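You operate a simulated robot arm through the tools that you are given. There is no shell and no other tool. Be economical: measure what you need, move in short steps, check, and stop when the job is done.

You run a simulated two-armed robot. Do the job below in one go: nothing can be reset, and whatever is moved stays where it is left.

## Task
Split the funnel's grain between the green and white cups, then tip the green one into the mill.
Fine: each cup on the ring of its colour first; shut the gate; the empty cup goes on the brown mat. Set down upright: green cup, white cup, what you pick out.

It is judged by the outcome, as a careful person would: the job done as asked, and still so three seconds after it is handed in. It fails if anything else is knocked over, pushed out of place, dropped, spilled or broken.

## Robot
Two 6-joint arms with fingered hands on one trunk, on a base that drives. Base frame: it is fixed to the floor where the robot stands at the start and does not move with it; the origin is under the middle of the robot, x ahead of it, y to its left, z up. Readings come in mm, degrees, newtons and seconds.
The left shoulder is at the start at [50, 170, 1010], the right one opposite. With the tool pointing down near the work surface each hand reaches from about 520 to 780 mm from the robot's upright axis, wherever it stands, measured 20 degrees to its own side. Places, roughly: divider funnel [700, 0, 1000]; funnel gate [700, 100, 1000]; green cup (6x6x9 cm) [800, -100, 900]; green ring of the divider funnel [600, 0, 900]; hand mill [700, 300, 1000]; top of the brown rubber mat [600, 200, 900]; white cup (6x6x9 cm) [900, 100, 900]; white ring of the divider funnel [900, 0, 900]. Payload 3.5 kg a hand.
The TCP of each hand is the grasp point between the finger pads, 26 mm short of the fingertips. In the tool frame z runs along the fingers and y along their closing line. The gripper opens to 132 mm. The gripper's body begins 73 mm behind the TCP. The gripper is a hand of 3 fingers: y runs from the thumb to the fingers, the wrist lies at [0, 0, -234] in the tool frame, and closing takes about 1.5 s.
Orientation is that of the tool frame in the base frame, as [roll, pitch, yaw] about the fixed x, y, z axes, in that order (R = Rz(yaw) Ry(pitch) Rx(roll)). With the fingers straight down and closing along the base's y, the tool's x points along the base's -x, its y along +y and its z along -z.

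## Interface
- The arms move only by the tool drive_tool. It takes "left_rows", "right_rows" or both (then of equal length, played together; a hand with none holds still); each is one flat list of numbers, 7 for each row, row after row: the turn, a rotation vector about the tool's x, y, z in rad, then the shift along the tool's x, y, z in m, then the gripper command, from -1 (shut) to 1 (fully open), values between in proportion. In form: [ax, ay, az, x, y, z, gripper, ax, ay, az, x, y, z, gripper, ...]. A call has 1 to 10 rows; each row shifts and turns the commanded pose from where the row before left it, along the tool's axes as they then stand. Rows are played at 5 a second. More than 50 mm and 8.6 degrees between two rows, or a gripper value outside its range, and nothing of the call is played. Where a pose cannot be reached the arm comes as near as it can. A force on the tool above 40 N (or 10 N above the force at the start of the call, whichever is more), or a blocked arm, ends the call early, and 0.2 s more pass. The fingers move at their own pace (about 153 mm/s each) and stop on an object; they squeeze with about 26 N. The grip force told is the motor's: it shows also when the fingers shut on nothing. Time passes only in rows, and 0.2 s behind the last, so rows that do not move let the fingers close. It gives the time, the measured TCP pose, the force on the tool (base axes), the opening and the grip force at its end, in the units of the frame above (readings bear some noise), with the torque about the TCP (base axes, N m) and any sound that the robot's microphone picked up.
- Cameras (640 x 400 px; columns grow to the right, rows downward): "scene" is now at [44.6, -1.6, 1611.1]; the picture's right is [-0.01, -1.00, 0.00], its down [-0.63, 0.01, -0.77] and it looks along [0.77, -0.01, -0.63] (base axes); focal length 269 px, centre (320, 200). "left" rides on the left gripper at [-62, 3, -92] in its tool frame; the picture's right is [-0.05, -1.00, 0.00], its down [0.83, -0.04, -0.56] and it looks along [0.55, -0.03, 0.83] (tool axes); focal length 230 px, centre (320, 200). "right" rides on the right gripper at [62, 3, -92] in its tool frame; the picture's right is [-0.05, 1.00, 0.00], its down [-0.83, -0.04, -0.56] and it looks along [-0.55, -0.03, 0.83] (tool axes); focal length 230 px, centre (320, 200). There is no depth. A picture from a camera that has moved, and an enlarged one, comes with that camera's place and axes in the base frame and with its lens.
- camera(camera): a new picture of that camera. No time passes.
- raise_lower(by): slides the trunk up (or, below 0, down) by that many mm; the arms and the scene camera ride with it, the base frame stays. It gives what a move gives, with no picture.
- base_move(legs): drives the robot by 1 to 6 legs, each [ahead, left, turn to the left] in mm, mm and degrees, along the robot's own axes; the way and the turn of a leg run together, so that a leg with both is an arc; at most 1500 mm and 180 degrees a leg. The arms and the cameras ride along, it lands a little off, and it stops where it bumps. It gives what a move gives.
- hand_shape(shape, hand): the hand has 3 fingers and takes this shape, open, in about a second: jaw (thumb against the fingers, like two jaws); tri (thumb and two fingers); tip (a fingertip pinch); poke (one finger out to press); point (the index stretched); flat (the hand flat); cup (the hand cupped); fist (a fist). The gripper value then closes the fingers along that shape, each until it touches; the sizes above hold for jaw. It gives what a move gives, with no picture.
- turn_head(pan, tilt): turns the head with the scene camera to pan (to the left, within 86 degrees either way) and tilt (down, from -29 to 69), counted from straight ahead of the robot. It gives what a move gives.
- close_up(camera, box): a new picture of the part [left, top, right, bottom] of that camera's present view, enlarged. No time passes.
- hand_in(): hands the job in; it is judged then, once.

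Work in short steps. Places have to be worked out from the pictures, the camera data and where the tool is seen: move nearer, look again, correct. Check each grasp and each placing, and mend what went wrong. You have 120 turns and 100 pictures in all, those below and enlarged ones among them. Open the grippers and draw the arms clear of the work before you hand the job in, unless the task says otherwise; then end with one line.

The tools are called after "Call:" as a command line: name --argument value ..., lists and objects as JSON in quotes. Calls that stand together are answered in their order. drive_tool: Moves the arms, as the interface text tells. Its arguments: {"type":"object","properties":{"left_rows":{"type":"array"},"right_rows":{"type":"array"}},"required":[]} The other tools are called the same way: raise_lower (by) slides the trunk up or down; hand_shape (shape, hand) gives the hand a shape; base_move (legs) drives the base; turn_head (pan, tilt) turns the head that bears the scene camera; camera (camera) takes a picture; close_up (camera, box) takes an enlarged picture of a part of a camera's view; hand_in () hands the job in.

At the start:

```text
time: 0.0
left_eef_pos: [601.2, 296.9, 999.0]
left_ee_rot: [-179.9, -0.1, 180.0]
left_contact_force: [0.3, 0.0, 1.0]
left_moment: [0.03, -0.03, 0.02]
left_width: 132.0
left_grasp_force: 0.0
left_shape: jaw
right_eef_pos: [638.0, -200.0, 1000.3]
right_ee_rot: [180.0, 0.0, 180.0]
right_contact_force: [0.8, -0.1, -1.1]
right_moment: [0.02, 0.0, 0.01]
right_width: 131.7
right_grasp_force: 0.1
right_shape: jaw
trunk travel left (down, up): [-625.0, 85.0]
robot x, y, heading: [-0.0, -0.2, -0.0]
head pan, tilt: [-0.6, 39.4]
```

scene: 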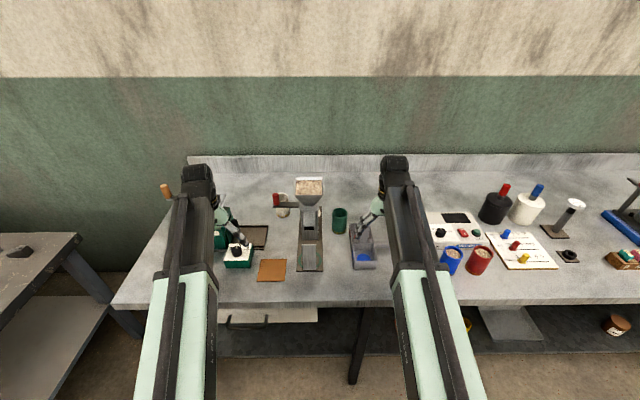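
right: 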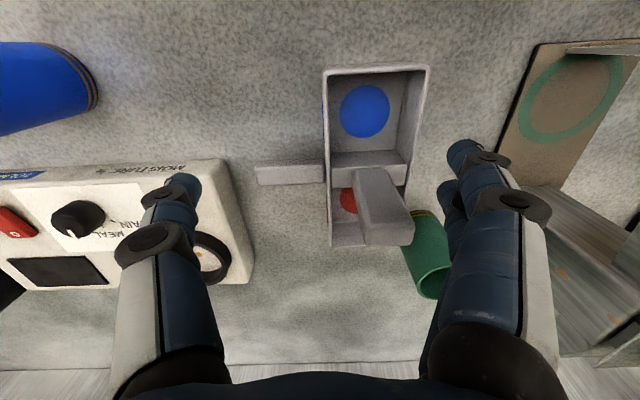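
left: 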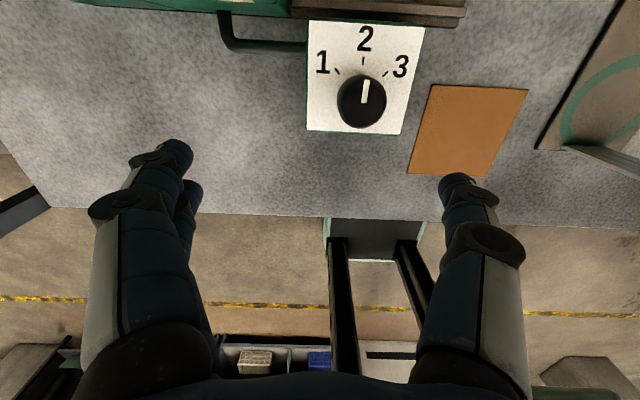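

The overview shows the funnel in the middle, the green cup to its right and the mill behind the left arm. I'll enlarge the work area to see details.

Call:
close_up --camera "scene" --box '[200, 160, 400, 285]'

Call:
close_up --camera "scene" --box '[260, 165, 350, 221]'

```text
3.20 times, centred on (300, 222) of scene
camera zoom: at [44.6, -1.6, 1611.1], right [-0.01, -1.0, 0.0], down [-0.63, 0.01, -0.77], along [0.77, -0.01, -0.63], focal length 861 px, centre (384, 128)
```

zoom: 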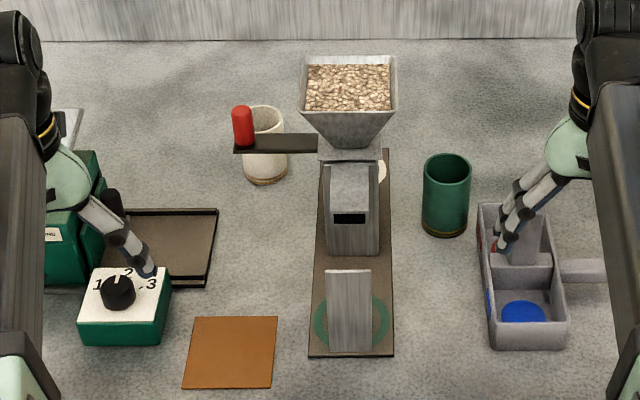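

```text
7.11 times, centred on (305, 193) of scene
camera zoom: at [44.6, -1.6, 1611.1], right [-0.01, -1.0, 0.0], down [-0.63, 0.01, -0.77], along [0.77, -0.01, -0.63], focal length 1913 px, centre (427, 250)
```

zoom: 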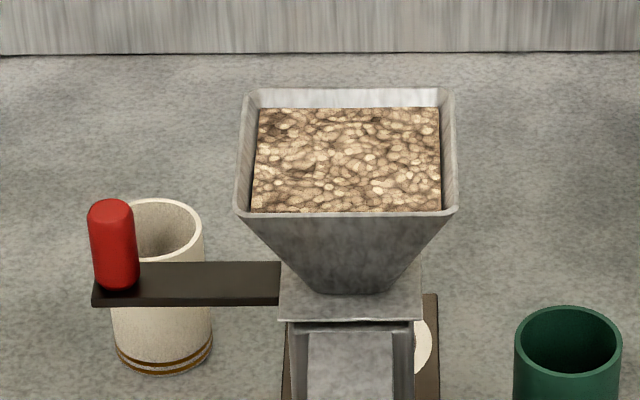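

The arm hides the mill. I lift the left hand and shift it right/back to expose it, then look.

Call:
drive_tool --left_rows '[0, 0, 0, 0.01, 0, -0.04, 1, 0, 0, 0, 0.01, -0.04, -0.03, 1, 0, 0, 0, 0.01, -0.045, 0, 1, 0, 0, 0, 0.01, -0.045, 0, 1, 0, 0, 0, 0, -0.045, 0, 1, 0, 0, 0, 0, -0.04, 0, 1]'

Call:
camera --camera "scene"

Call:
camera --camera "left"

```text
refused: row 2 steps farther than a row can; nothing moved
```

```text
94 pictures are left
camera scene: at [44.6, -1.6, 1611.1], right [-0.01, -1.0, 0.0], down [-0.63, 0.01, -0.77], along [0.77, -0.01, -0.63], focal length 269 px, centre (320, 200)
```

scene: 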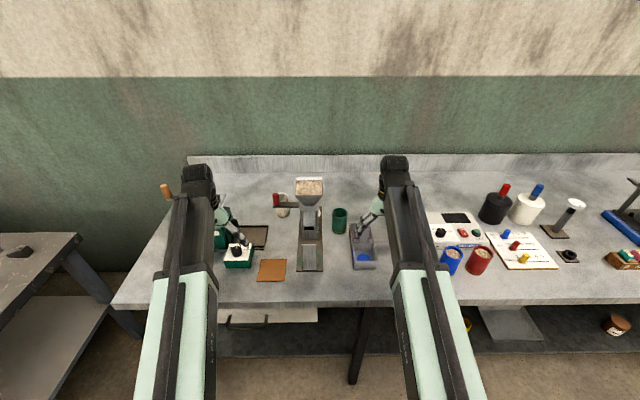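

```text
93 pictures are left
camera left: at [661.9, 298.7, 1092.1], right [0.05, -1.0, 0.0], down [-0.83, -0.04, 0.56], along [-0.55, -0.03, -0.83], focal length 230 px, centre (320, 200)
```

left: 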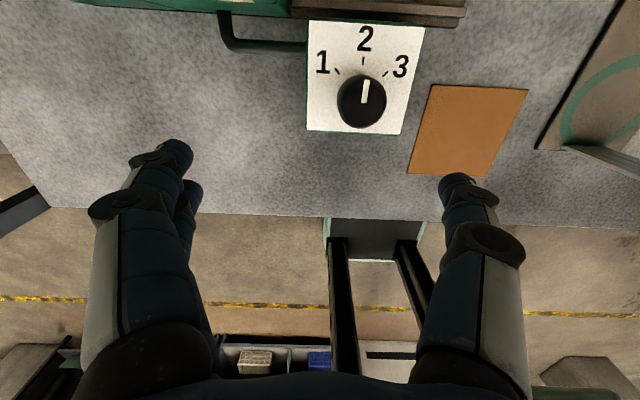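

Row limit is 50 mm in total; smaller diagonal steps this time.

Call:
drive_tool --left_rows '[0, 0, 0, 0, 0, -0.045, 1, 0, 0, 0, 0, 0, -0.045, 1, 0, 0, 0, 0.01, -0.045, 0, 1, 0, 0, 0, 0.01, -0.045, 0, 1, 0, 0, 0, 0, -0.045, 0, 1, 0, 0, 0, 0, -0.04, 0, 1]'

Call:
close_up --camera "scene" --box '[130, 150, 330, 275]'

Call:
camera --camera "left"

```text
time: 1.4
left_eef_pos: [581.9, 122.3, 1088.9]
left_ee_rot: [179.9, 0.0, 179.9]
left_contact_force: [-0.1, 0.3, 0.5]
left_moment: [0.02, -0.02, 0.02]
left_width: 131.9
left_grasp_force: 0.0
left_shape: jaw
right_eef_pos: [639.0, -200.2, 999.2]
right_ee_rot: [180.0, 0.0, 179.9]
right_contact_force: [-0.2, -0.2, -0.1]
right_moment: [0.0, -0.02, -0.02]
right_width: 131.9
right_grasp_force: 0.1
right_shape: jaw
trunk travel left (down, up): [-625.0, 85.0]
robot x, y, heading: [1.6, -0.3, -0.0]
head pan, tilt: [-0.6, 39.4]
```

```text
3.20 times, centred on (230, 212) of scene
camera zoom: at [44.6, -2.0, 1611.1], right [-0.01, -1.0, 0.0], down [-0.63, 0.01, -0.77], along [0.77, -0.01, -0.63], focal length 861 px, centre (608, 160)
```

zoom: 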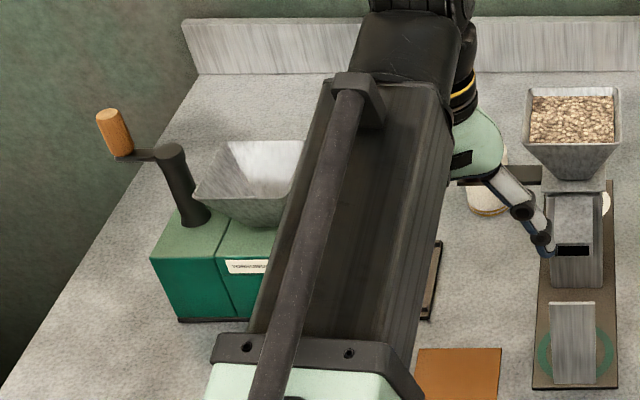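

```text
91 pictures are left
camera left: at [643.4, 124.3, 1181.1], right [0.05, -1.0, 0.0], down [-0.83, -0.04, 0.56], along [-0.55, -0.03, -0.83], focal length 230 px, centre (320, 200)
```

left: 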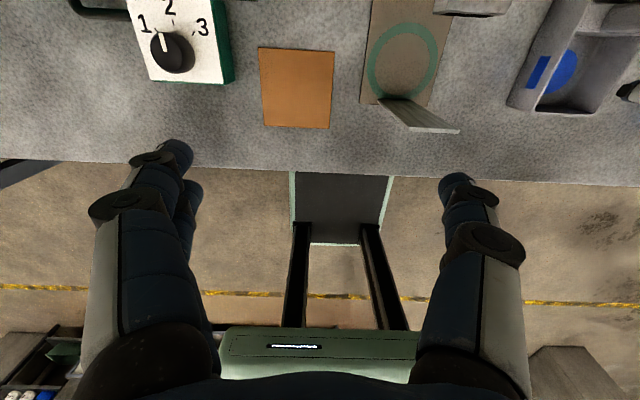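

A thin upright plate stands near the green ring; I need a side view of the funnel. I lift the right hand, back it off to the right, and turn it to look to the left.

Call:
drive_tool --right_rows '[0, 0, 0, 0, 0, -0.045, 1, 0, 0, 0, 0, -0.045, 0, 1, 0, 0, 0, 0, -0.045, 0, 1, 0, 0, -0.15, 0, 0, 0, 1, 0, 0, -0.15, 0, 0, 0, 1, 0, 0, -0.15, 0, 0, 0, 1, 0, 0, -0.15, 0, 0, 0, 1, 0, 0, -0.15, 0, 0, 0, 1, 0, 0, -0.15, 0, 0, 0, 1, 0, 0, -0.15, 0, 0, 0, 1]'

Call:
drive_tool --right_rows '[0, 0, -0.15, 0, 0, 0, 1, 0, 0, -0.15, 0, 0, 0, 1, 0, 0, -0.15, 0, 0, 0, 1, 0, 0, -0.07, 0, 0, 0, 1, 0, -0.15, 0, 0, 0, 0, 1, 0, -0.15, 0, 0, 0, 0, 1, 0, -0.15, 0, 0, 0, 0, 1]'

Call:
camera --camera "right"

```text
time: 3.6
left_eef_pos: [582.2, 122.8, 1089.6]
left_ee_rot: [-180.0, 0.0, 179.9]
left_contact_force: [0.1, -0.6, 0.1]
left_moment: [0.0, 0.01, 0.02]
left_width: 131.9
left_grasp_force: 0.1
left_shape: jaw
right_eef_pos: [639.2, -290.1, 1043.5]
right_ee_rot: [-180.0, 0.0, -119.6]
right_contact_force: [0.6, 0.2, 0.8]
right_moment: [0.0, 0.0, 0.02]
right_width: 132.0
right_grasp_force: 0.0
right_shape: jaw
trunk travel left (down, up): [-625.0, 85.0]
robot x, y, heading: [-0.3, -2.8, -0.3]
head pan, tilt: [-0.6, 39.4]
```

```text
time: 5.2
left_eef_pos: [582.0, 122.5, 1089.8]
left_ee_rot: [-180.0, -0.1, 179.9]
left_contact_force: [0.3, 0.6, -0.4]
left_moment: [0.03, -0.04, -0.03]
left_width: 132.1
left_grasp_force: 0.0
left_shape: jaw
right_eef_pos: [646.5, -250.3, 1058.1]
right_ee_rot: [179.7, 25.7, -109.7]
right_contact_force: [0.2, 0.2, 0.1]
right_moment: [0.05, -0.03, -0.01]
right_width: 131.9
right_grasp_force: 0.0
right_shape: jaw
right hand out of reach, approached as far as the arm can: row 2, 3, 4, 5, 6, 7
trunk travel left (down, up): [-625.0, 85.0]
robot x, y, heading: [0.6, -0.1, -0.0]
head pan, tilt: [-0.6, 39.4]
```

```text
90 pictures are left
camera right: at [611.3, -340.5, 1114.9], right [-0.92, 0.38, 0.03], down [0.22, 0.46, 0.86], along [0.31, 0.8, -0.51], focal length 230 px, centre (320, 200)
```

right: 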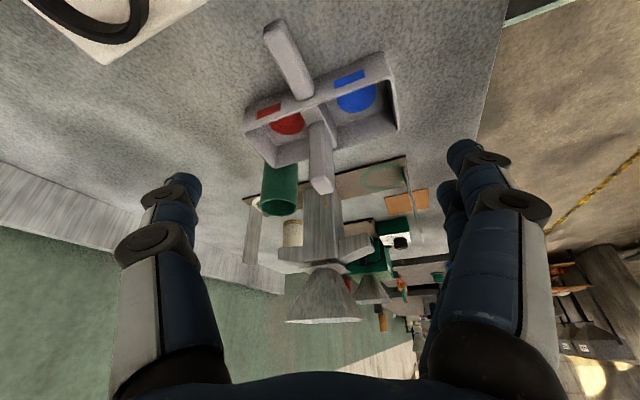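

The picture is upside down but shows the funnel from the side; enlarge it.

Call:
close_up --camera "right" --box '[230, 130, 450, 340]'

```text
1.90 times, centred on (340, 235) of right
camera zoom: at [611.3, -340.5, 1114.9], right [-0.92, 0.38, 0.03], down [0.22, 0.46, 0.86], along [0.31, 0.8, -0.51], focal length 438 px, centre (282, 133)
```

zoom: 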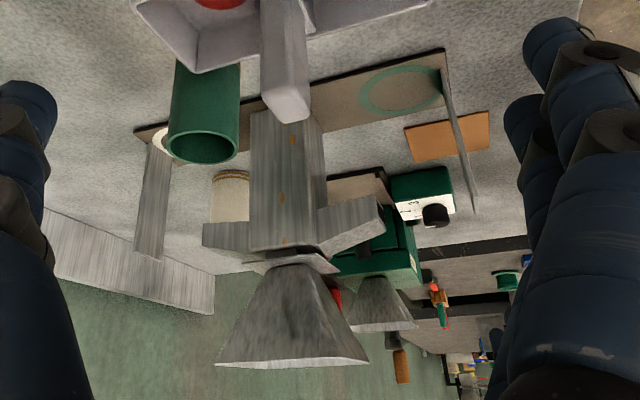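

The side view makes it clear: a central column (x≈747, y≈26) with spouts front and rear, end plates at x≈589 and x≈905, and the rings between them at x≈628 and x≈866. I lift the left hand well above everything before driving nearer.

Call:
drive_tool --left_rows '[0, 0, 0, 0, 0, -0.045, 1, 0, 0, 0, 0, 0, -0.045, 1, 0, 0, 0, 0, 0.045, -0.02, 1, 0, 0, 0, 0, 0.045, 0, 1, 0, 0, 0, 0, 0.045, 0, 1, 0, 0, 0, 0, 0.045, 0, 1]' --right_rows '[0, 0.15, 0, 0, 0, 0, 1, 0, 0.15, 0, 0, 0, 0, 1, 0, 0.15, 0, 0, 0, 0, 1, 0, 0, 0, 0, 0, 0, 1, 0, 0, 0, 0, 0, 0, 1, 0, 0, 0, 0, 0, 0, 1]'

Call:
base_move --legs '[[100, 0, 0]]'

Call:
camera --camera "scene"

Call:
camera --camera "right"

Call:
camera --camera "left"

```text
time: 6.6
left_eef_pos: [596.5, 301.8, 1168.8]
left_ee_rot: [-179.9, 0.1, 179.9]
left_contact_force: [0.6, 0.1, 0.5]
left_moment: [0.02, -0.01, -0.03]
left_width: 131.4
left_grasp_force: 0.1
left_shape: jaw
left hand out of reach, approached as far as the arm can: row 2, 3
right_eef_pos: [647.4, -252.2, 1057.6]
right_ee_rot: [-180.0, -0.1, -108.8]
right_contact_force: [-0.2, -0.2, 0.2]
right_moment: [-0.01, 0.03, 0.0]
right_width: 131.8
right_grasp_force: 0.0
right_shape: jaw
trunk travel left (down, up): [-625.0, 85.0]
robot x, y, heading: [2.6, -0.5, 0.1]
head pan, tilt: [-0.6, 39.4]
```

```text
time: 7.8
left_eef_pos: [698.6, 301.3, 1167.2]
left_ee_rot: [-180.0, -0.1, 180.0]
left_contact_force: [1.2, 0.2, -0.6]
left_moment: [0.03, 0.02, 0.0]
left_width: 131.9
left_grasp_force: 0.0
left_shape: jaw
right_eef_pos: [750.3, -251.0, 1056.2]
right_ee_rot: [179.8, -0.2, -108.9]
right_contact_force: [0.9, -0.3, -0.6]
right_moment: [0.02, 0.03, 0.0]
right_width: 131.9
right_grasp_force: 0.1
right_shape: jaw
trunk travel left (down, up): [-625.0, 85.0]
robot x, y, heading: [100.1, -1.0, 0.1]
head pan, tilt: [-0.6, 39.4]
```

```text
88 pictures are left
camera scene: at [148.1, -1.6, 1611.0], right [-0.01, -1.0, 0.0], down [-0.64, 0.01, -0.77], along [0.77, -0.01, -0.64], focal length 269 px, centre (320, 200)
```

scene: 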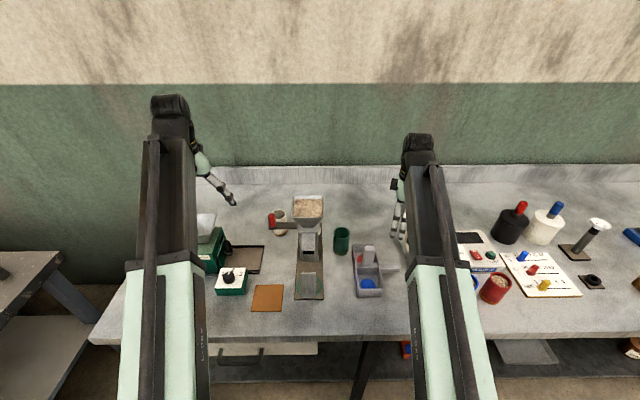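

```text
87 pictures are left
camera right: at [726.1, -310.0, 1149.7], right [-0.93, 0.37, 0.0], down [0.31, 0.77, 0.55], along [0.21, 0.51, -0.83], focal length 230 px, centre (320, 200)
```

right: 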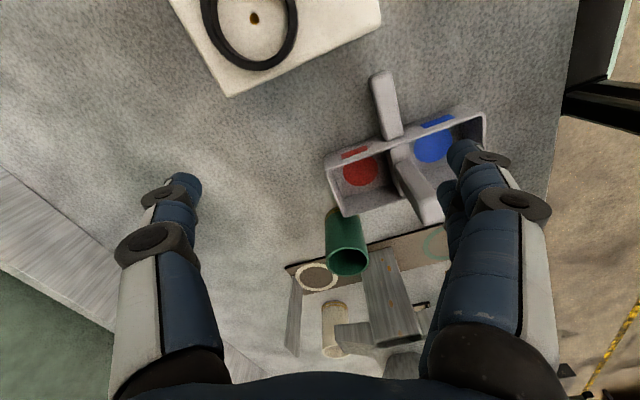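

```text
86 pictures are left
camera left: at [760.7, 303.5, 1260.2], right [0.05, -1.0, 0.0], down [-0.83, -0.04, 0.56], along [-0.56, -0.03, -0.83], focal length 230 px, centre (320, 200)
```

left: 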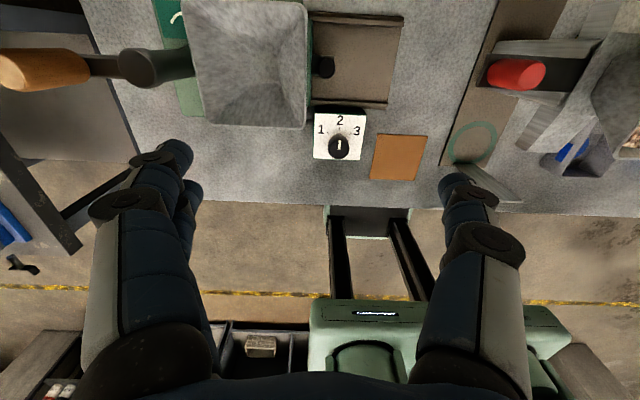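

Now nearer. Enlarge the scene for precise positions of cups, funnel and gate.

Call:
close_up --camera "scene" --box '[240, 180, 400, 305]'

```text
3.20 times, centred on (320, 242) of scene
camera zoom: at [148.1, -1.6, 1611.0], right [-0.01, -1.0, 0.0], down [-0.64, 0.01, -0.77], along [0.77, -0.01, -0.64], focal length 861 px, centre (320, 64)
```

zoom: 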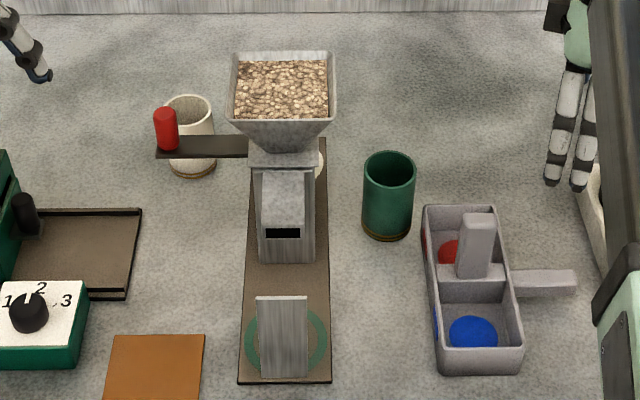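

Estimates: green cup (775,-87), white cup (860,138), gate handle (745,141, z 1012–1062), mill hopper centre ≈(740,360) with rim z≈1040. I bring the right hand above the green cup at its present yaw.

Call:
drive_tool --right_rows '[0, 0, 0, -0.0408, 0.0075, 0, 1, 0, 0, 0, -0.0408, 0.0075, 0, 1, 0, 0, 0, -0.0408, 0.0075, 0, 1, 0, 0, 0, -0.0408, 0.0075, 0, 0.6, 0, 0, 0, 0, 0, 0, 0.6]'

Call:
camera --camera "right"

Call:
close_up --camera "scene" --box '[240, 140, 400, 265]'

```text
time: 8.9
left_eef_pos: [697.3, 301.1, 1169.1]
left_ee_rot: [-180.0, 0.0, 180.0]
left_contact_force: [0.2, 0.2, -0.4]
left_moment: [0.0, -0.03, 0.04]
left_width: 131.9
left_grasp_force: 0.0
left_shape: jaw
right_eef_pos: [773.3, -87.8, 1055.4]
right_ee_rot: [-180.0, -0.1, -109.0]
right_contact_force: [0.1, -0.8, 0.2]
right_moment: [0.0, 0.0, 0.01]
right_width: 105.6
right_grasp_force: 0.0
right_shape: jaw
trunk travel left (down, up): [-625.0, 85.0]
robot x, y, heading: [101.4, 1.1, 0.3]
head pan, tilt: [-0.6, 39.4]
```

```text
84 pictures are left
camera right: at [750.0, -146.3, 1148.6], right [-0.93, 0.37, 0.0], down [0.31, 0.77, 0.55], along [0.21, 0.51, -0.83], focal length 230 px, centre (320, 200)
```

right: 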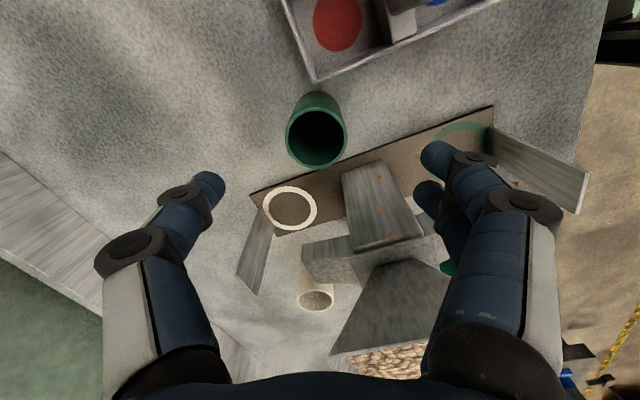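

```text
3.20 times, centred on (320, 202) of scene
camera zoom: at [145.6, -1.9, 1611.1], right [-0.01, -1.0, 0.0], down [-0.63, 0.01, -0.77], along [0.77, -0.01, -0.63], focal length 861 px, centre (320, 192)
```

zoom: 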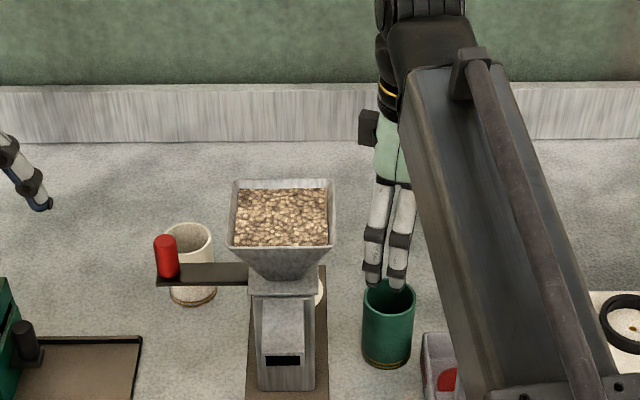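

The cup mouth works out at (778,-87), almost under the hand. Descend to TCP z≈927 and close.

Call:
drive_tool --right_rows '[0, 0, 0, -0.0016, -0.0045, 0.043, 0.6, 0, 0, 0, 0, 0, 0.043, 0.6, 0, 0, 0, 0, 0, 0.042, 0.6, 0, 0, 0, 0, 0, 0, -1, 0, 0, 0, 0, 0, 0, -1, 0, 0, 0, 0, 0, 0, -1, 0, 0, 0, 0, 0, 0, -1, 0, 0, 0, 0, 0, 0, -1]'

Call:
camera --camera "right"

```text
time: 10.8
left_eef_pos: [697.0, 299.7, 1168.9]
left_ee_rot: [180.0, 0.1, 180.0]
left_contact_force: [0.1, -0.1, -0.4]
left_moment: [-0.02, 0.0, 0.01]
left_width: 131.9
left_grasp_force: 0.0
left_shape: jaw
right_eef_pos: [777.4, -88.4, 927.2]
right_ee_rot: [180.0, -0.1, -109.0]
right_contact_force: [0.1, -0.1, 0.3]
right_moment: [-0.01, 0.03, 0.0]
right_width: 45.2
right_grasp_force: 26.0
right_shape: jaw
trunk travel left (down, up): [-625.0, 85.0]
robot x, y, heading: [101.7, 0.2, -0.2]
head pan, tilt: [-0.6, 39.4]
```

```text
82 pictures are left
camera right: at [753.5, -147.4, 1020.8], right [-0.93, 0.37, 0.0], down [0.31, 0.77, 0.55], along [0.21, 0.51, -0.83], focal length 230 px, centre (320, 200)
```

right: 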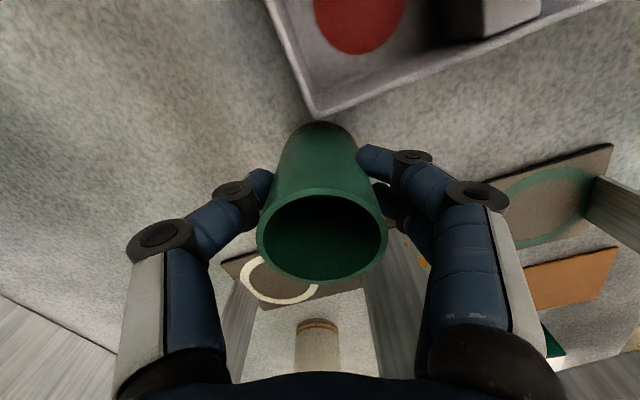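

Grasp holds (26 N). Lift 70 mm and carry it in front-right of the funnel, clear of the hopper.

Call:
drive_tool --right_rows '[0, 0, 0, 0, 0, -0.035, -1, 0, 0, 0, 0, 0, -0.04, -1, 0, 0, 0, 0.0173, 0.0334, 0, -1, 0, 0, 0, 0.0173, 0.0334, 0, -1, 0, 0, 0, 0.0173, 0.0334, 0, -1, 0, 0, 0, 0.0173, 0.0334, 0, -1]'

Call:
drive_tool --right_rows '[0, 0, 0.1377, 0, 0, 0, -1, 0, 0, 0.1377, 0, 0, 0, -1, 0, 0, 0.1377, 0, 0, 0, -1, 0, 0, 0.1377, 0, 0, 0, -1, 0, 0, 0.1377, 0, 0, 0, -1, 0, 0, 0.1377, 0, 0, 0, -1, 0, 0, 0.1377, 0, 0, 0, -1, 0, 0, 0.1377, 0, 0, 0, -1, 0, 0, 0.1377, 0, 0, 0, -1]'

Call:
camera --camera "right"

Call:
close_up --camera "scene" --box '[240, 180, 400, 305]'

```text
time: 12.2
left_eef_pos: [697.0, 301.2, 1168.6]
left_ee_rot: [179.9, 0.0, -179.9]
left_contact_force: [-0.2, -0.2, 0.4]
left_moment: [0.01, -0.02, 0.02]
left_width: 131.7
left_grasp_force: 0.0
left_shape: jaw
right_eef_pos: [628.5, -111.4, 1005.4]
right_ee_rot: [179.9, -0.2, -109.0]
right_contact_force: [-0.1, -0.4, -0.3]
right_moment: [0.01, 0.03, 0.03]
right_width: 44.8
right_grasp_force: 26.1
right_shape: jaw
trunk travel left (down, up): [-625.0, 85.0]
robot x, y, heading: [101.8, 1.5, -0.1]
head pan, tilt: [-0.6, 39.4]
```

```text
time: 14.2
left_eef_pos: [697.4, 300.9, 1167.8]
left_ee_rot: [-180.0, -0.1, -180.0]
left_contact_force: [-0.1, 0.0, -0.6]
left_moment: [0.01, -0.03, -0.02]
left_width: 131.8
left_grasp_force: 0.0
left_shape: jaw
right_eef_pos: [628.7, -109.8, 1003.6]
right_ee_rot: [-179.9, 0.1, 179.8]
right_contact_force: [-0.2, 0.2, -0.2]
right_moment: [0.03, 0.01, -0.01]
right_width: 44.6
right_grasp_force: 26.3
right_shape: jaw
trunk travel left (down, up): [-625.0, 85.0]
robot x, y, heading: [102.9, -0.3, -0.2]
head pan, tilt: [-0.6, 39.4]
```

```text
81 pictures are left
camera right: at [566.2, -107.5, 1097.6], right [0.05, 1.0, 0.0], down [0.83, -0.04, 0.56], along [0.55, -0.03, -0.83], focal length 230 px, centre (320, 200)
```

right: 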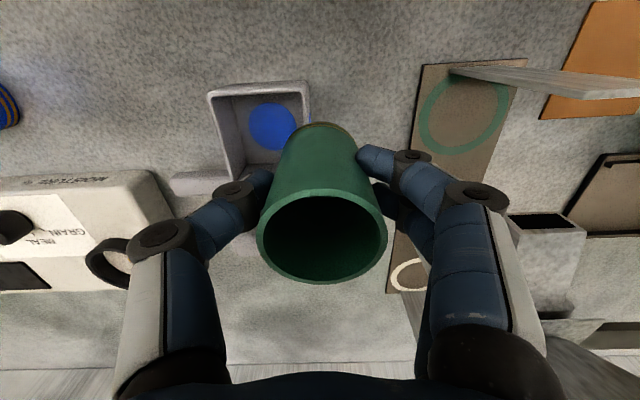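

```text
3.20 times, centred on (320, 242) of scene
camera zoom: at [145.6, -1.7, 1611.1], right [-0.01, -1.0, 0.0], down [-0.63, 0.01, -0.77], along [0.77, -0.01, -0.63], focal length 861 px, centre (320, 64)
```

zoom: 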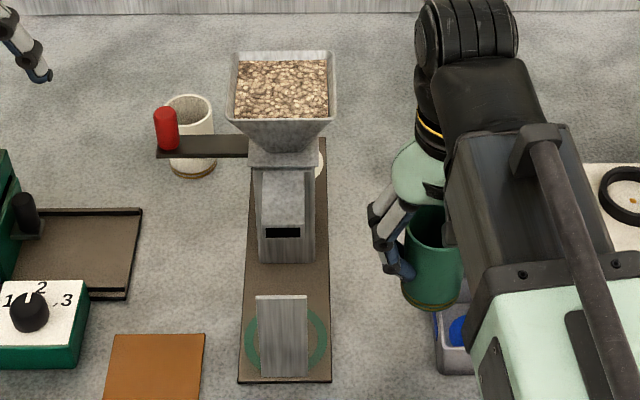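

Ring centre works out at (627,27) and the cup rim is 24 mm above the TCP. I move left to y≈-50, lower, then slide in sideways between plate and spout.

Call:
drive_tool --right_rows '[0, 0, 0, 0.001, 0.03, 0, -1, 0, 0, 0, 0, 0.03, 0, -1, 0, 0, 0, 0, 0, 0.03, -1, 0, 0, 0, 0, 0, 0.03, -1]'

Call:
camera --camera "right"

Call:
close_up --camera "scene" --box '[240, 180, 400, 305]'

```text
time: 15.2
left_eef_pos: [697.5, 301.4, 1169.9]
left_ee_rot: [180.0, 0.0, 180.0]
left_contact_force: [-0.2, 0.5, -0.3]
left_moment: [0.03, -0.02, -0.03]
left_width: 132.0
left_grasp_force: 0.1
left_shape: jaw
right_eef_pos: [627.6, -49.2, 942.9]
right_ee_rot: [-180.0, 0.0, 180.0]
right_contact_force: [-0.5, -0.4, -0.2]
right_moment: [-0.04, 0.0, 0.01]
right_width: 44.5
right_grasp_force: 26.2
right_shape: jaw
trunk travel left (down, up): [-625.0, 85.0]
robot x, y, heading: [101.4, -0.0, -0.3]
head pan, tilt: [-0.6, 39.4]
```

```text
79 pictures are left
camera right: at [565.4, -47.1, 1036.5], right [0.05, 1.0, 0.0], down [0.83, -0.04, 0.55], along [0.55, -0.03, -0.83], focal length 230 px, centre (320, 200)
```

right: 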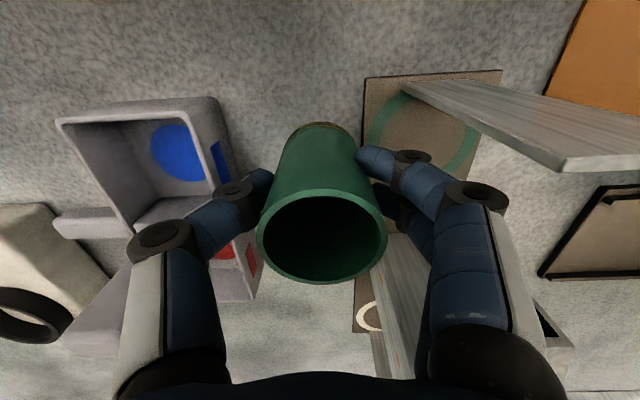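

```text
3.20 times, centred on (320, 242) of scene
camera zoom: at [145.7, -1.6, 1611.2], right [-0.01, -1.0, 0.0], down [-0.63, 0.01, -0.77], along [0.77, -0.01, -0.63], focal length 861 px, centre (320, 64)
```

zoom: 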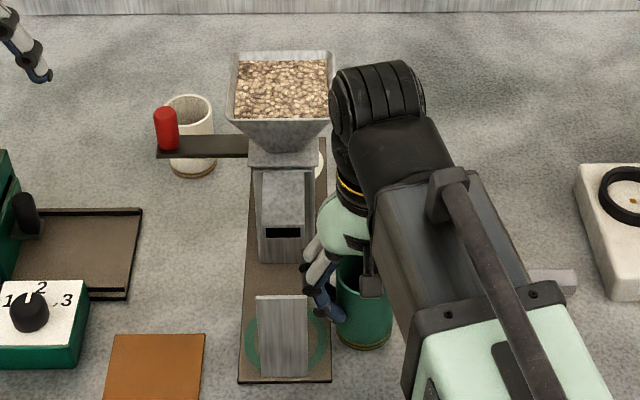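

Clearance looks adequate: wrist above the hopper rim, body above plate and spout. I slide in 40 mm and check.

Call:
drive_tool --right_rows '[0, 0, 0, 0, 0.02, 0, -1, 0, 0, 0, 0, 0.02, 0, -1]'

Call:
camera --camera "right"

Call:
close_up --camera "scene" --box '[260, 180, 360, 260]'

Call:
camera --camera "left"

```text
time: 15.8
left_eef_pos: [696.8, 300.2, 1169.1]
left_ee_rot: [-179.9, -0.1, 180.0]
left_contact_force: [0.2, 0.1, 0.1]
left_moment: [-0.05, -0.01, -0.01]
left_width: 131.8
left_grasp_force: 0.1
left_shape: jaw
right_eef_pos: [628.0, -8.4, 944.0]
right_ee_rot: [-180.0, 0.0, -180.0]
right_contact_force: [0.0, -0.8, -0.3]
right_moment: [0.01, 0.0, -0.03]
right_width: 44.6
right_grasp_force: 26.1
right_shape: jaw
trunk travel left (down, up): [-625.0, 85.0]
robot x, y, heading: [104.6, -0.2, 0.0]
head pan, tilt: [-0.6, 39.4]
```

```text
77 pictures are left
camera right: at [565.3, -5.9, 1036.8], right [0.05, 1.0, 0.0], down [0.83, -0.04, 0.56], along [0.55, -0.03, -0.83], focal length 230 px, centre (320, 200)
```

right: 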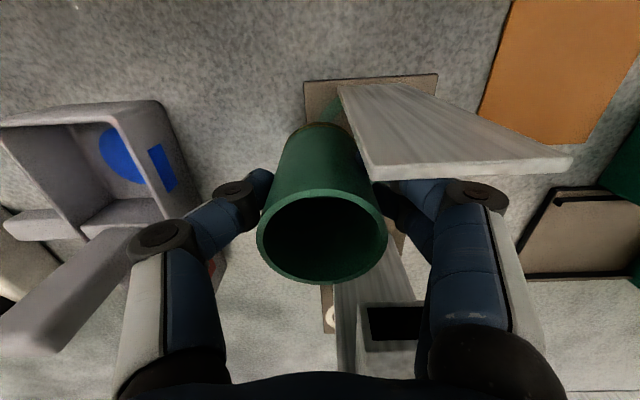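

```text
5.00 times, centred on (310, 220) of scene
camera zoom: at [145.6, -1.5, 1611.1], right [-0.01, -1.0, 0.0], down [-0.63, 0.01, -0.77], along [0.77, -0.01, -0.63], focal length 1345 px, centre (370, 100)
```

zoom: 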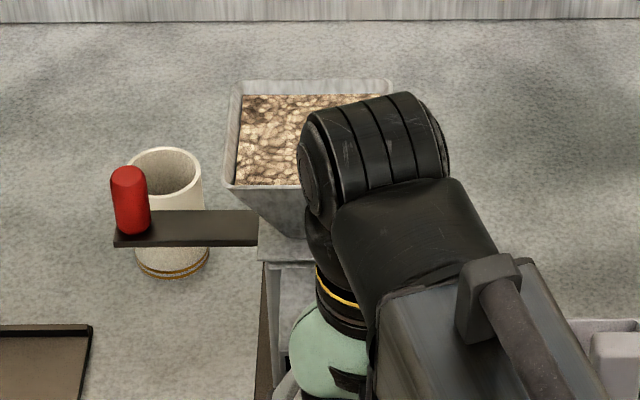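

```text
75 pictures are left
camera left: at [758.8, 303.6, 1261.2], right [0.05, -1.0, 0.0], down [-0.83, -0.04, 0.56], along [-0.55, -0.03, -0.83], focal length 230 px, centre (320, 200)
```

left: 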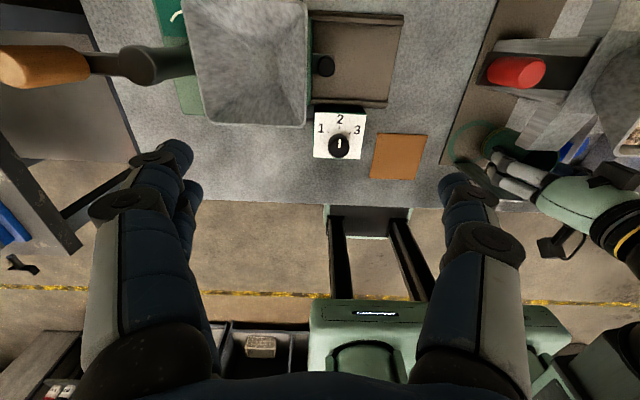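

Clear all round. Slide the remaining 35 mm to y≈27.

Call:
drive_tool --right_rows '[0, 0, 0, 0, 0.018, 0, -1, 0, 0, 0, 0, 0.0175, 0, -1, 0, 0, 0, 0, 0, 0.005, -1]'

Call:
camera --camera "right"

Call:
camera --camera "left"

```text
time: 16.6
left_eef_pos: [698.1, 300.2, 1169.3]
left_ee_rot: [-180.0, 0.0, -179.9]
left_contact_force: [-0.1, -0.2, 0.4]
left_moment: [-0.01, 0.01, 0.01]
left_width: 131.8
left_grasp_force: 0.2
left_shape: jaw
right_eef_pos: [627.4, 26.5, 938.6]
right_ee_rot: [-179.9, 0.1, -180.0]
right_contact_force: [0.7, -0.7, -0.1]
right_moment: [0.0, -0.04, -0.01]
right_width: 44.6
right_grasp_force: 25.9
right_shape: jaw
trunk travel left (down, up): [-625.0, 85.0]
robot x, y, heading: [99.6, -0.2, -0.0]
head pan, tilt: [-0.6, 39.4]
```

```text
74 pictures are left
camera right: at [565.2, 28.6, 1032.5], right [0.05, 1.0, 0.0], down [0.83, -0.04, 0.56], along [0.55, -0.03, -0.83], focal length 230 px, centre (320, 200)
```

right: 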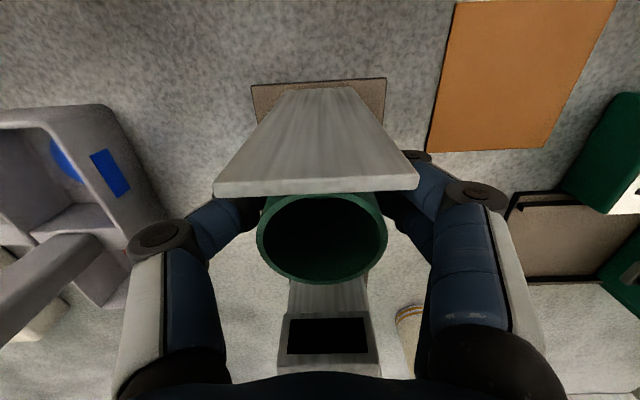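

```text
73 pictures are left
camera left: at [758.8, 303.4, 1261.3], right [0.05, -1.0, 0.0], down [-0.83, -0.04, 0.56], along [-0.55, -0.03, -0.83], focal length 230 px, centre (320, 200)
```

left: 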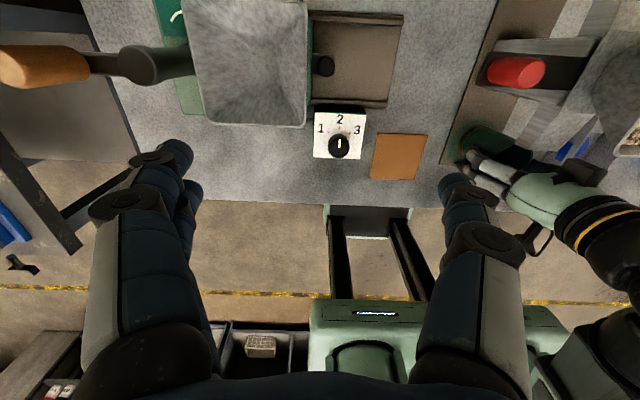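

Centred on base and spout. Lower gently until contact.

Call:
drive_tool --right_rows '[0, 0, 0, 0, 0, 0.002, -1, 0, 0, 0, 0, 0, 0.002, -1, 0, 0, 0, 0, 0, 0.002, -1]'

```text
time: 17.4
left_eef_pos: [697.6, 301.4, 1169.9]
left_ee_rot: [-180.0, 0.0, -179.9]
left_contact_force: [0.0, 0.2, -1.3]
left_moment: [0.04, -0.01, 0.01]
left_width: 132.1
left_grasp_force: 0.0
left_shape: jaw
right_eef_pos: [626.7, 25.3, 933.4]
right_ee_rot: [-179.9, 0.0, -180.0]
right_contact_force: [-0.4, 0.8, -0.8]
right_moment: [0.0, 0.02, -0.02]
right_width: 44.7
right_grasp_force: 26.0
right_shape: jaw
trunk travel left (down, up): [-625.0, 85.0]
robot x, y, heading: [101.2, 2.5, -0.0]
head pan, tilt: [-0.6, 39.4]
```

No contact yet; continue in 1.5 mm steps.

Call:
drive_tool --right_rows '[0, 0, 0, 0, 0, 0.0015, -1, 0, 0, 0, 0, 0, 0.0015, -1]'

```text
time: 17.9
left_eef_pos: [697.3, 300.7, 1168.9]
left_ee_rot: [180.0, 0.0, 180.0]
left_contact_force: [-0.1, -0.4, -0.7]
left_moment: [-0.01, 0.03, 0.02]
left_width: 131.7
left_grasp_force: 0.2
left_shape: jaw
right_eef_pos: [627.3, 24.7, 931.6]
right_ee_rot: [-179.9, 0.2, -180.0]
right_contact_force: [-0.1, -0.3, 16.0]
right_moment: [0.05, -0.05, 0.0]
right_width: 45.0
right_grasp_force: 26.0
right_shape: jaw
trunk travel left (down, up): [-625.0, 85.0]
robot x, y, heading: [101.8, 1.1, 0.1]
head pan, tilt: [-0.6, 39.4]
```

Contact at 16 N. Release partially, rise straight up and check.

Call:
drive_tool --right_rows '[0, 0, 0, 0, 0, -0.0005, 0.4, 0, 0, 0, 0, 0, 0, 0.4, 0, 0, 0, 0, 0, 0, 0.4, 0, 0, 0, 0, 0, -0.04, 0.4, 0, 0, 0, 0, 0, -0.045, 0.4, 0, 0, 0, 0.02, 0, -0.04, 0.4, 0, 0, 0, 0, -0.045, 0, 0.4, 0, 0, 0, 0, -0.045, 0, 0.4, 0, 0, 0, 0, -0.045, 0, 0.4, 0, 0, 0, 0, -0.045, 0, 0.4]'

Call:
close_up --camera "scene" --box '[240, 180, 400, 305]'

Call:
camera --camera "right"

```text
time: 20.1
left_eef_pos: [697.6, 300.3, 1168.6]
left_ee_rot: [-180.0, 0.0, -180.0]
left_contact_force: [0.3, 0.5, 0.5]
left_moment: [-0.01, -0.01, -0.01]
left_width: 131.8
left_grasp_force: 0.2
left_shape: jaw
right_eef_pos: [606.4, -157.6, 1056.3]
right_ee_rot: [-179.9, 0.0, -179.9]
right_contact_force: [0.2, 0.1, 0.2]
right_moment: [0.04, 0.01, 0.03]
right_width: 91.9
right_grasp_force: 0.1
right_shape: jaw
trunk travel left (down, up): [-625.0, 85.0]
robot x, y, heading: [101.4, -0.2, -0.0]
head pan, tilt: [-0.6, 39.4]
```

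```text
3.20 times, centred on (320, 242) of scene
camera zoom: at [145.5, -2.1, 1611.1], right [-0.01, -1.0, 0.0], down [-0.63, 0.01, -0.77], along [0.77, -0.01, -0.63], focal length 861 px, centre (320, 64)
```

zoom: 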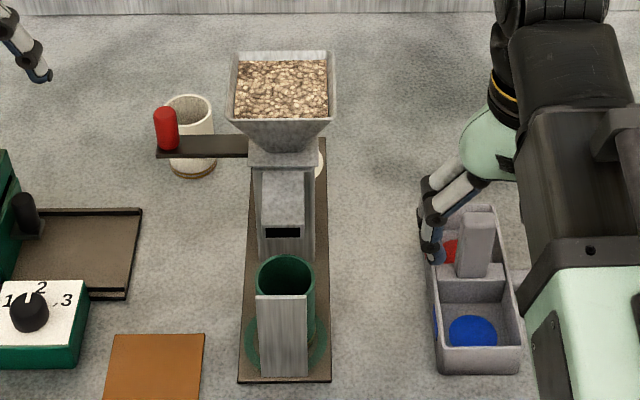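

```text
71 pictures are left
camera right: at [544.6, -154.8, 1149.2], right [0.05, 1.0, 0.0], down [0.83, -0.04, 0.55], along [0.55, -0.03, -0.83], focal length 230 px, centre (320, 200)
```

right: 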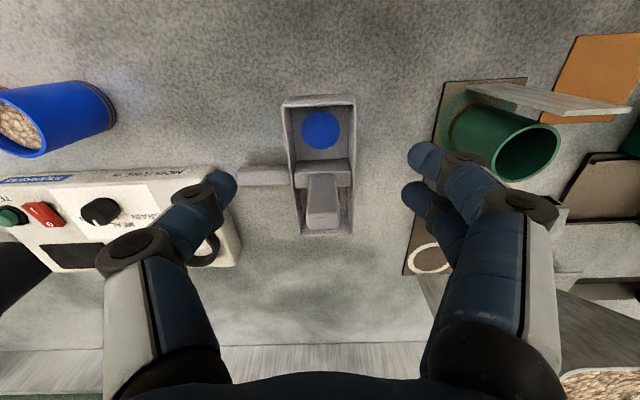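

The cup stands on the green ring; I enlarge to check centring.

Call:
close_up --camera "right" --box '[420, 60, 580, 200]'

Call:
close_up --camera "scene" --box '[290, 235, 350, 285]'

```text
2.86 times, centred on (500, 130) of right
camera zoom: at [544.6, -154.8, 1149.2], right [0.05, 1.0, 0.0], down [0.83, -0.04, 0.55], along [0.55, -0.03, -0.83], focal length 657 px, centre (-194, 400)
```

zoom: 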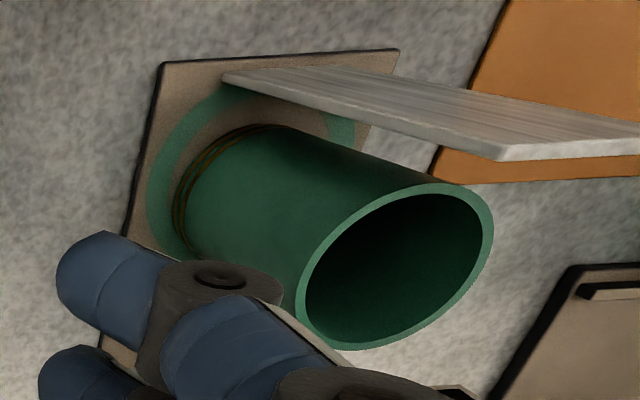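

```text
8.00 times, centred on (320, 260) of scene
camera zoom: at [145.5, -2.1, 1611.1], right [-0.01, -1.0, 0.0], down [-0.63, 0.01, -0.77], along [0.77, -0.01, -0.63], focal length 2152 px, centre (320, -280)
```

zoom: 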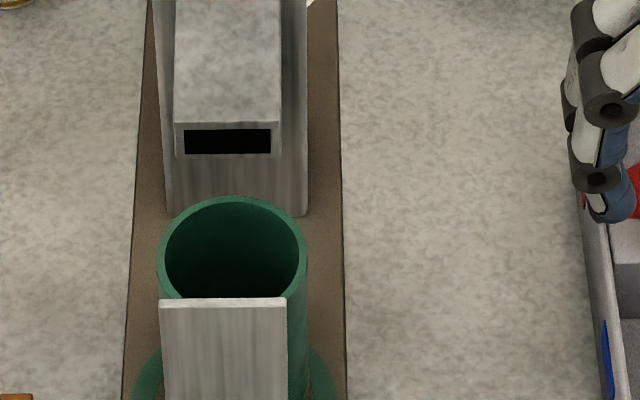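

The green cup stands within its ring, between plate and spout. Next the white cup with the left hand: raise the trunk so the forearm clears gate and hopper, then move over the white cup.

Call:
raise_lower --by 80

Call:
drive_tool --left_rows '[0, 0, 0, -0.0326, -0.0326, 0, 1, 0, 0, 0, -0.0326, -0.0326, 0, 1, 0, 0, 0, -0.0326, -0.0326, 0, 1, 0, 0, 0, -0.0326, -0.0326, 0, 1, 0, 0, 0, -0.0326, -0.0326, 0, 0.5, 0, 0, 0, 0, 0, 0.045, 0.5, 0, 0, 0, 0, 0, 0.045, 0.5, 0, 0, 0, 0, 0, 0.04, 0.5]'

Call:
camera --camera "left"

Call:
camera --camera "scene"

```text
time: 21.3
left_eef_pos: [696.8, 301.9, 1249.2]
left_ee_rot: [180.0, 0.0, 180.0]
left_contact_force: [0.0, -0.2, 0.0]
left_moment: [-0.02, -0.01, 0.01]
left_width: 132.0
left_grasp_force: 0.1
left_shape: jaw
right_eef_pos: [606.9, -156.1, 1135.5]
right_ee_rot: [-179.9, 0.1, 180.0]
right_contact_force: [-0.1, -0.1, 0.6]
right_moment: [0.0, 0.0, 0.01]
right_width: 92.1
right_grasp_force: 0.0
right_shape: jaw
trunk travel left (down, up): [-705.0, 5.0]
robot x, y, heading: [104.6, -0.8, -0.2]
head pan, tilt: [-0.6, 39.4]
```

```text
time: 23.1
left_eef_pos: [803.4, 140.5, 1118.9]
left_ee_rot: [-179.8, 0.5, -180.0]
left_contact_force: [-5.5, 1.6, 18.4]
left_moment: [-1.21, 0.27, -0.43]
left_width: 98.8
left_grasp_force: 0.0
left_shape: jaw
left hand out of reach, approached as far as the arm can: row 4, 5
right_eef_pos: [606.0, -157.4, 1136.3]
right_ee_rot: [-179.9, 0.0, -180.0]
right_contact_force: [0.9, 0.1, -0.2]
right_moment: [0.01, 0.01, 0.01]
right_width: 91.8
right_grasp_force: 0.1
right_shape: jaw
trunk travel left (down, up): [-705.0, 5.0]
robot x, y, heading: [99.2, -1.5, -0.1]
head pan, tilt: [-0.6, 39.4]
stopped in row 8 (left hand): the force on the tool passed its limit (the readings are from after the stop); the commanded pose is now the measured one
```

```text
68 pictures are left
camera left: at [863.9, 144.4, 1211.5], right [0.05, -1.0, 0.0], down [-0.84, -0.04, 0.55], along [-0.55, -0.03, -0.84], focal length 230 px, centre (320, 200)
```

left: 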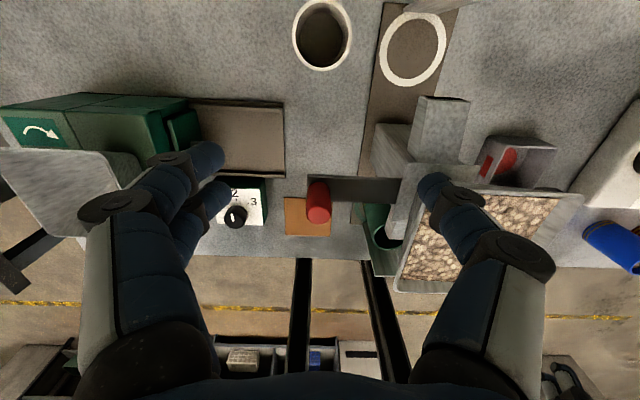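

```text
67 pictures are left
camera scene: at [143.9, -1.6, 1691.5], right [-0.01, -1.0, 0.0], down [-0.63, 0.01, -0.77], along [0.77, -0.01, -0.63], focal length 269 px, centre (320, 200)
```

scene: 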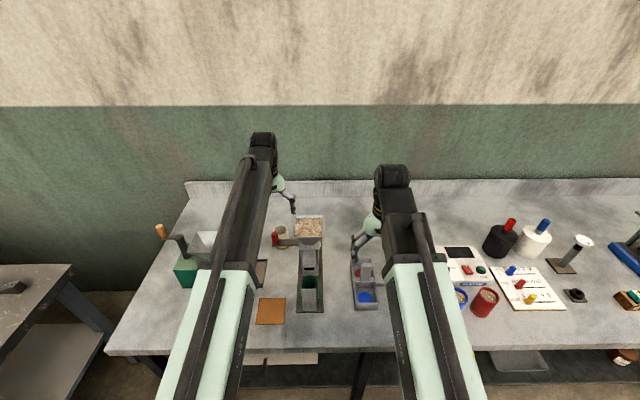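

The right finger touched the hopper rim (stopped short in x, too far to reach). I back straight up at once and check nothing moved.

Call:
drive_tool --left_rows '[0, 0, 0, 0, 0, -0.03, 0.5, 0, 0, 0, 0, 0.03, -0.03, 0.5]'

Call:
close_up --camera "scene" --box '[250, 200, 370, 320]'

Call:
camera --camera "left"

```text
time: 23.7
left_eef_pos: [804.8, 174.3, 1176.7]
left_ee_rot: [-179.9, 0.5, 179.9]
left_contact_force: [-1.0, 1.3, -0.4]
left_moment: [0.03, -0.04, 0.01]
left_width: 99.0
left_grasp_force: 0.0
left_shape: jaw
right_eef_pos: [606.6, -155.2, 1135.2]
right_ee_rot: [-179.8, 0.0, -179.9]
right_contact_force: [0.3, 0.3, 0.1]
right_moment: [-0.02, -0.01, 0.0]
right_width: 92.2
right_grasp_force: 0.0
right_shape: jaw
trunk travel left (down, up): [-705.0, 5.0]
robot x, y, heading: [100.7, -1.8, -0.1]
head pan, tilt: [-0.6, 39.4]
```

```text
3.33 times, centred on (310, 260) of scene
camera zoom: at [145.8, -1.0, 1691.0], right [-0.01, -1.0, 0.0], down [-0.63, 0.01, -0.77], along [0.77, -0.01, -0.63], focal length 897 px, centre (353, 0)
```

zoom: 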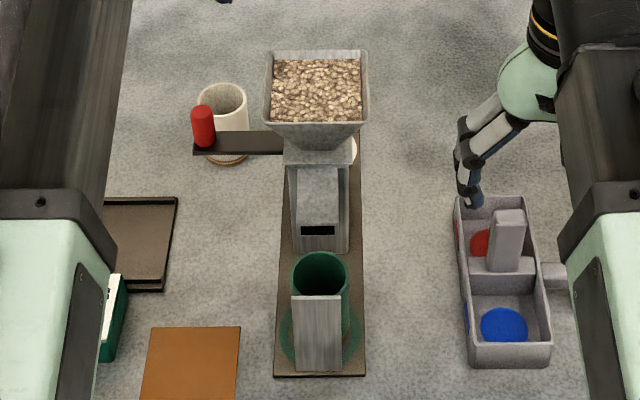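

```text
65 pictures are left
camera left: at [865.4, 176.4, 1268.9], right [0.05, -1.0, 0.0], down [-0.84, -0.04, 0.55], along [-0.55, -0.03, -0.84], focal length 230 px, centre (320, 200)
```

left: 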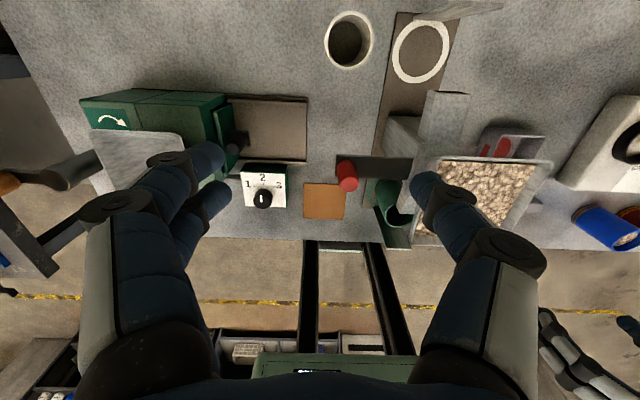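

Nothing moved or spilled. Refined: white cup (870,142), white ring (869,27). Drive 70 mm ahead for reach.

Call:
base_move --legs '[[70, 0, 0]]'

Call:
camera --camera "left"

```text
time: 24.7
left_eef_pos: [877.1, 172.1, 1174.5]
left_ee_rot: [-179.9, 0.4, -179.8]
left_contact_force: [-0.3, -0.5, -0.2]
left_moment: [0.01, 0.03, -0.01]
left_width: 99.2
left_grasp_force: 0.1
left_shape: jaw
right_eef_pos: [680.7, -154.9, 1135.5]
right_ee_rot: [-179.8, -0.1, -179.9]
right_contact_force: [0.3, 0.0, -0.1]
right_moment: [-0.03, 0.04, 0.0]
right_width: 92.0
right_grasp_force: 0.0
right_shape: jaw
trunk travel left (down, up): [-705.0, 5.0]
robot x, y, heading: [171.4, 0.4, -0.2]
head pan, tilt: [-0.6, 39.4]
```

```text
64 pictures are left
camera left: at [938.4, 176.4, 1267.7], right [0.05, -1.0, 0.0], down [-0.83, -0.04, 0.55], along [-0.55, -0.03, -0.84], focal length 230 px, centre (320, 200)
```

left: 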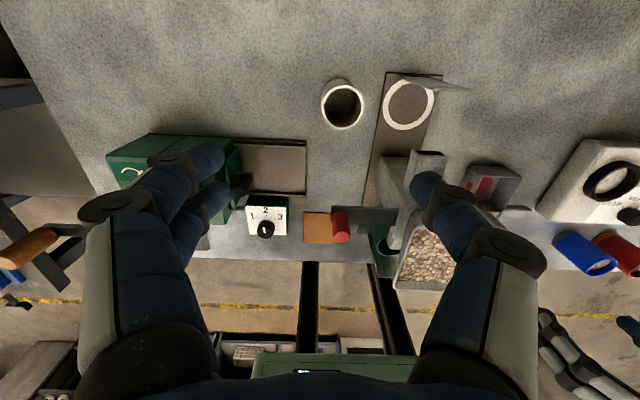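

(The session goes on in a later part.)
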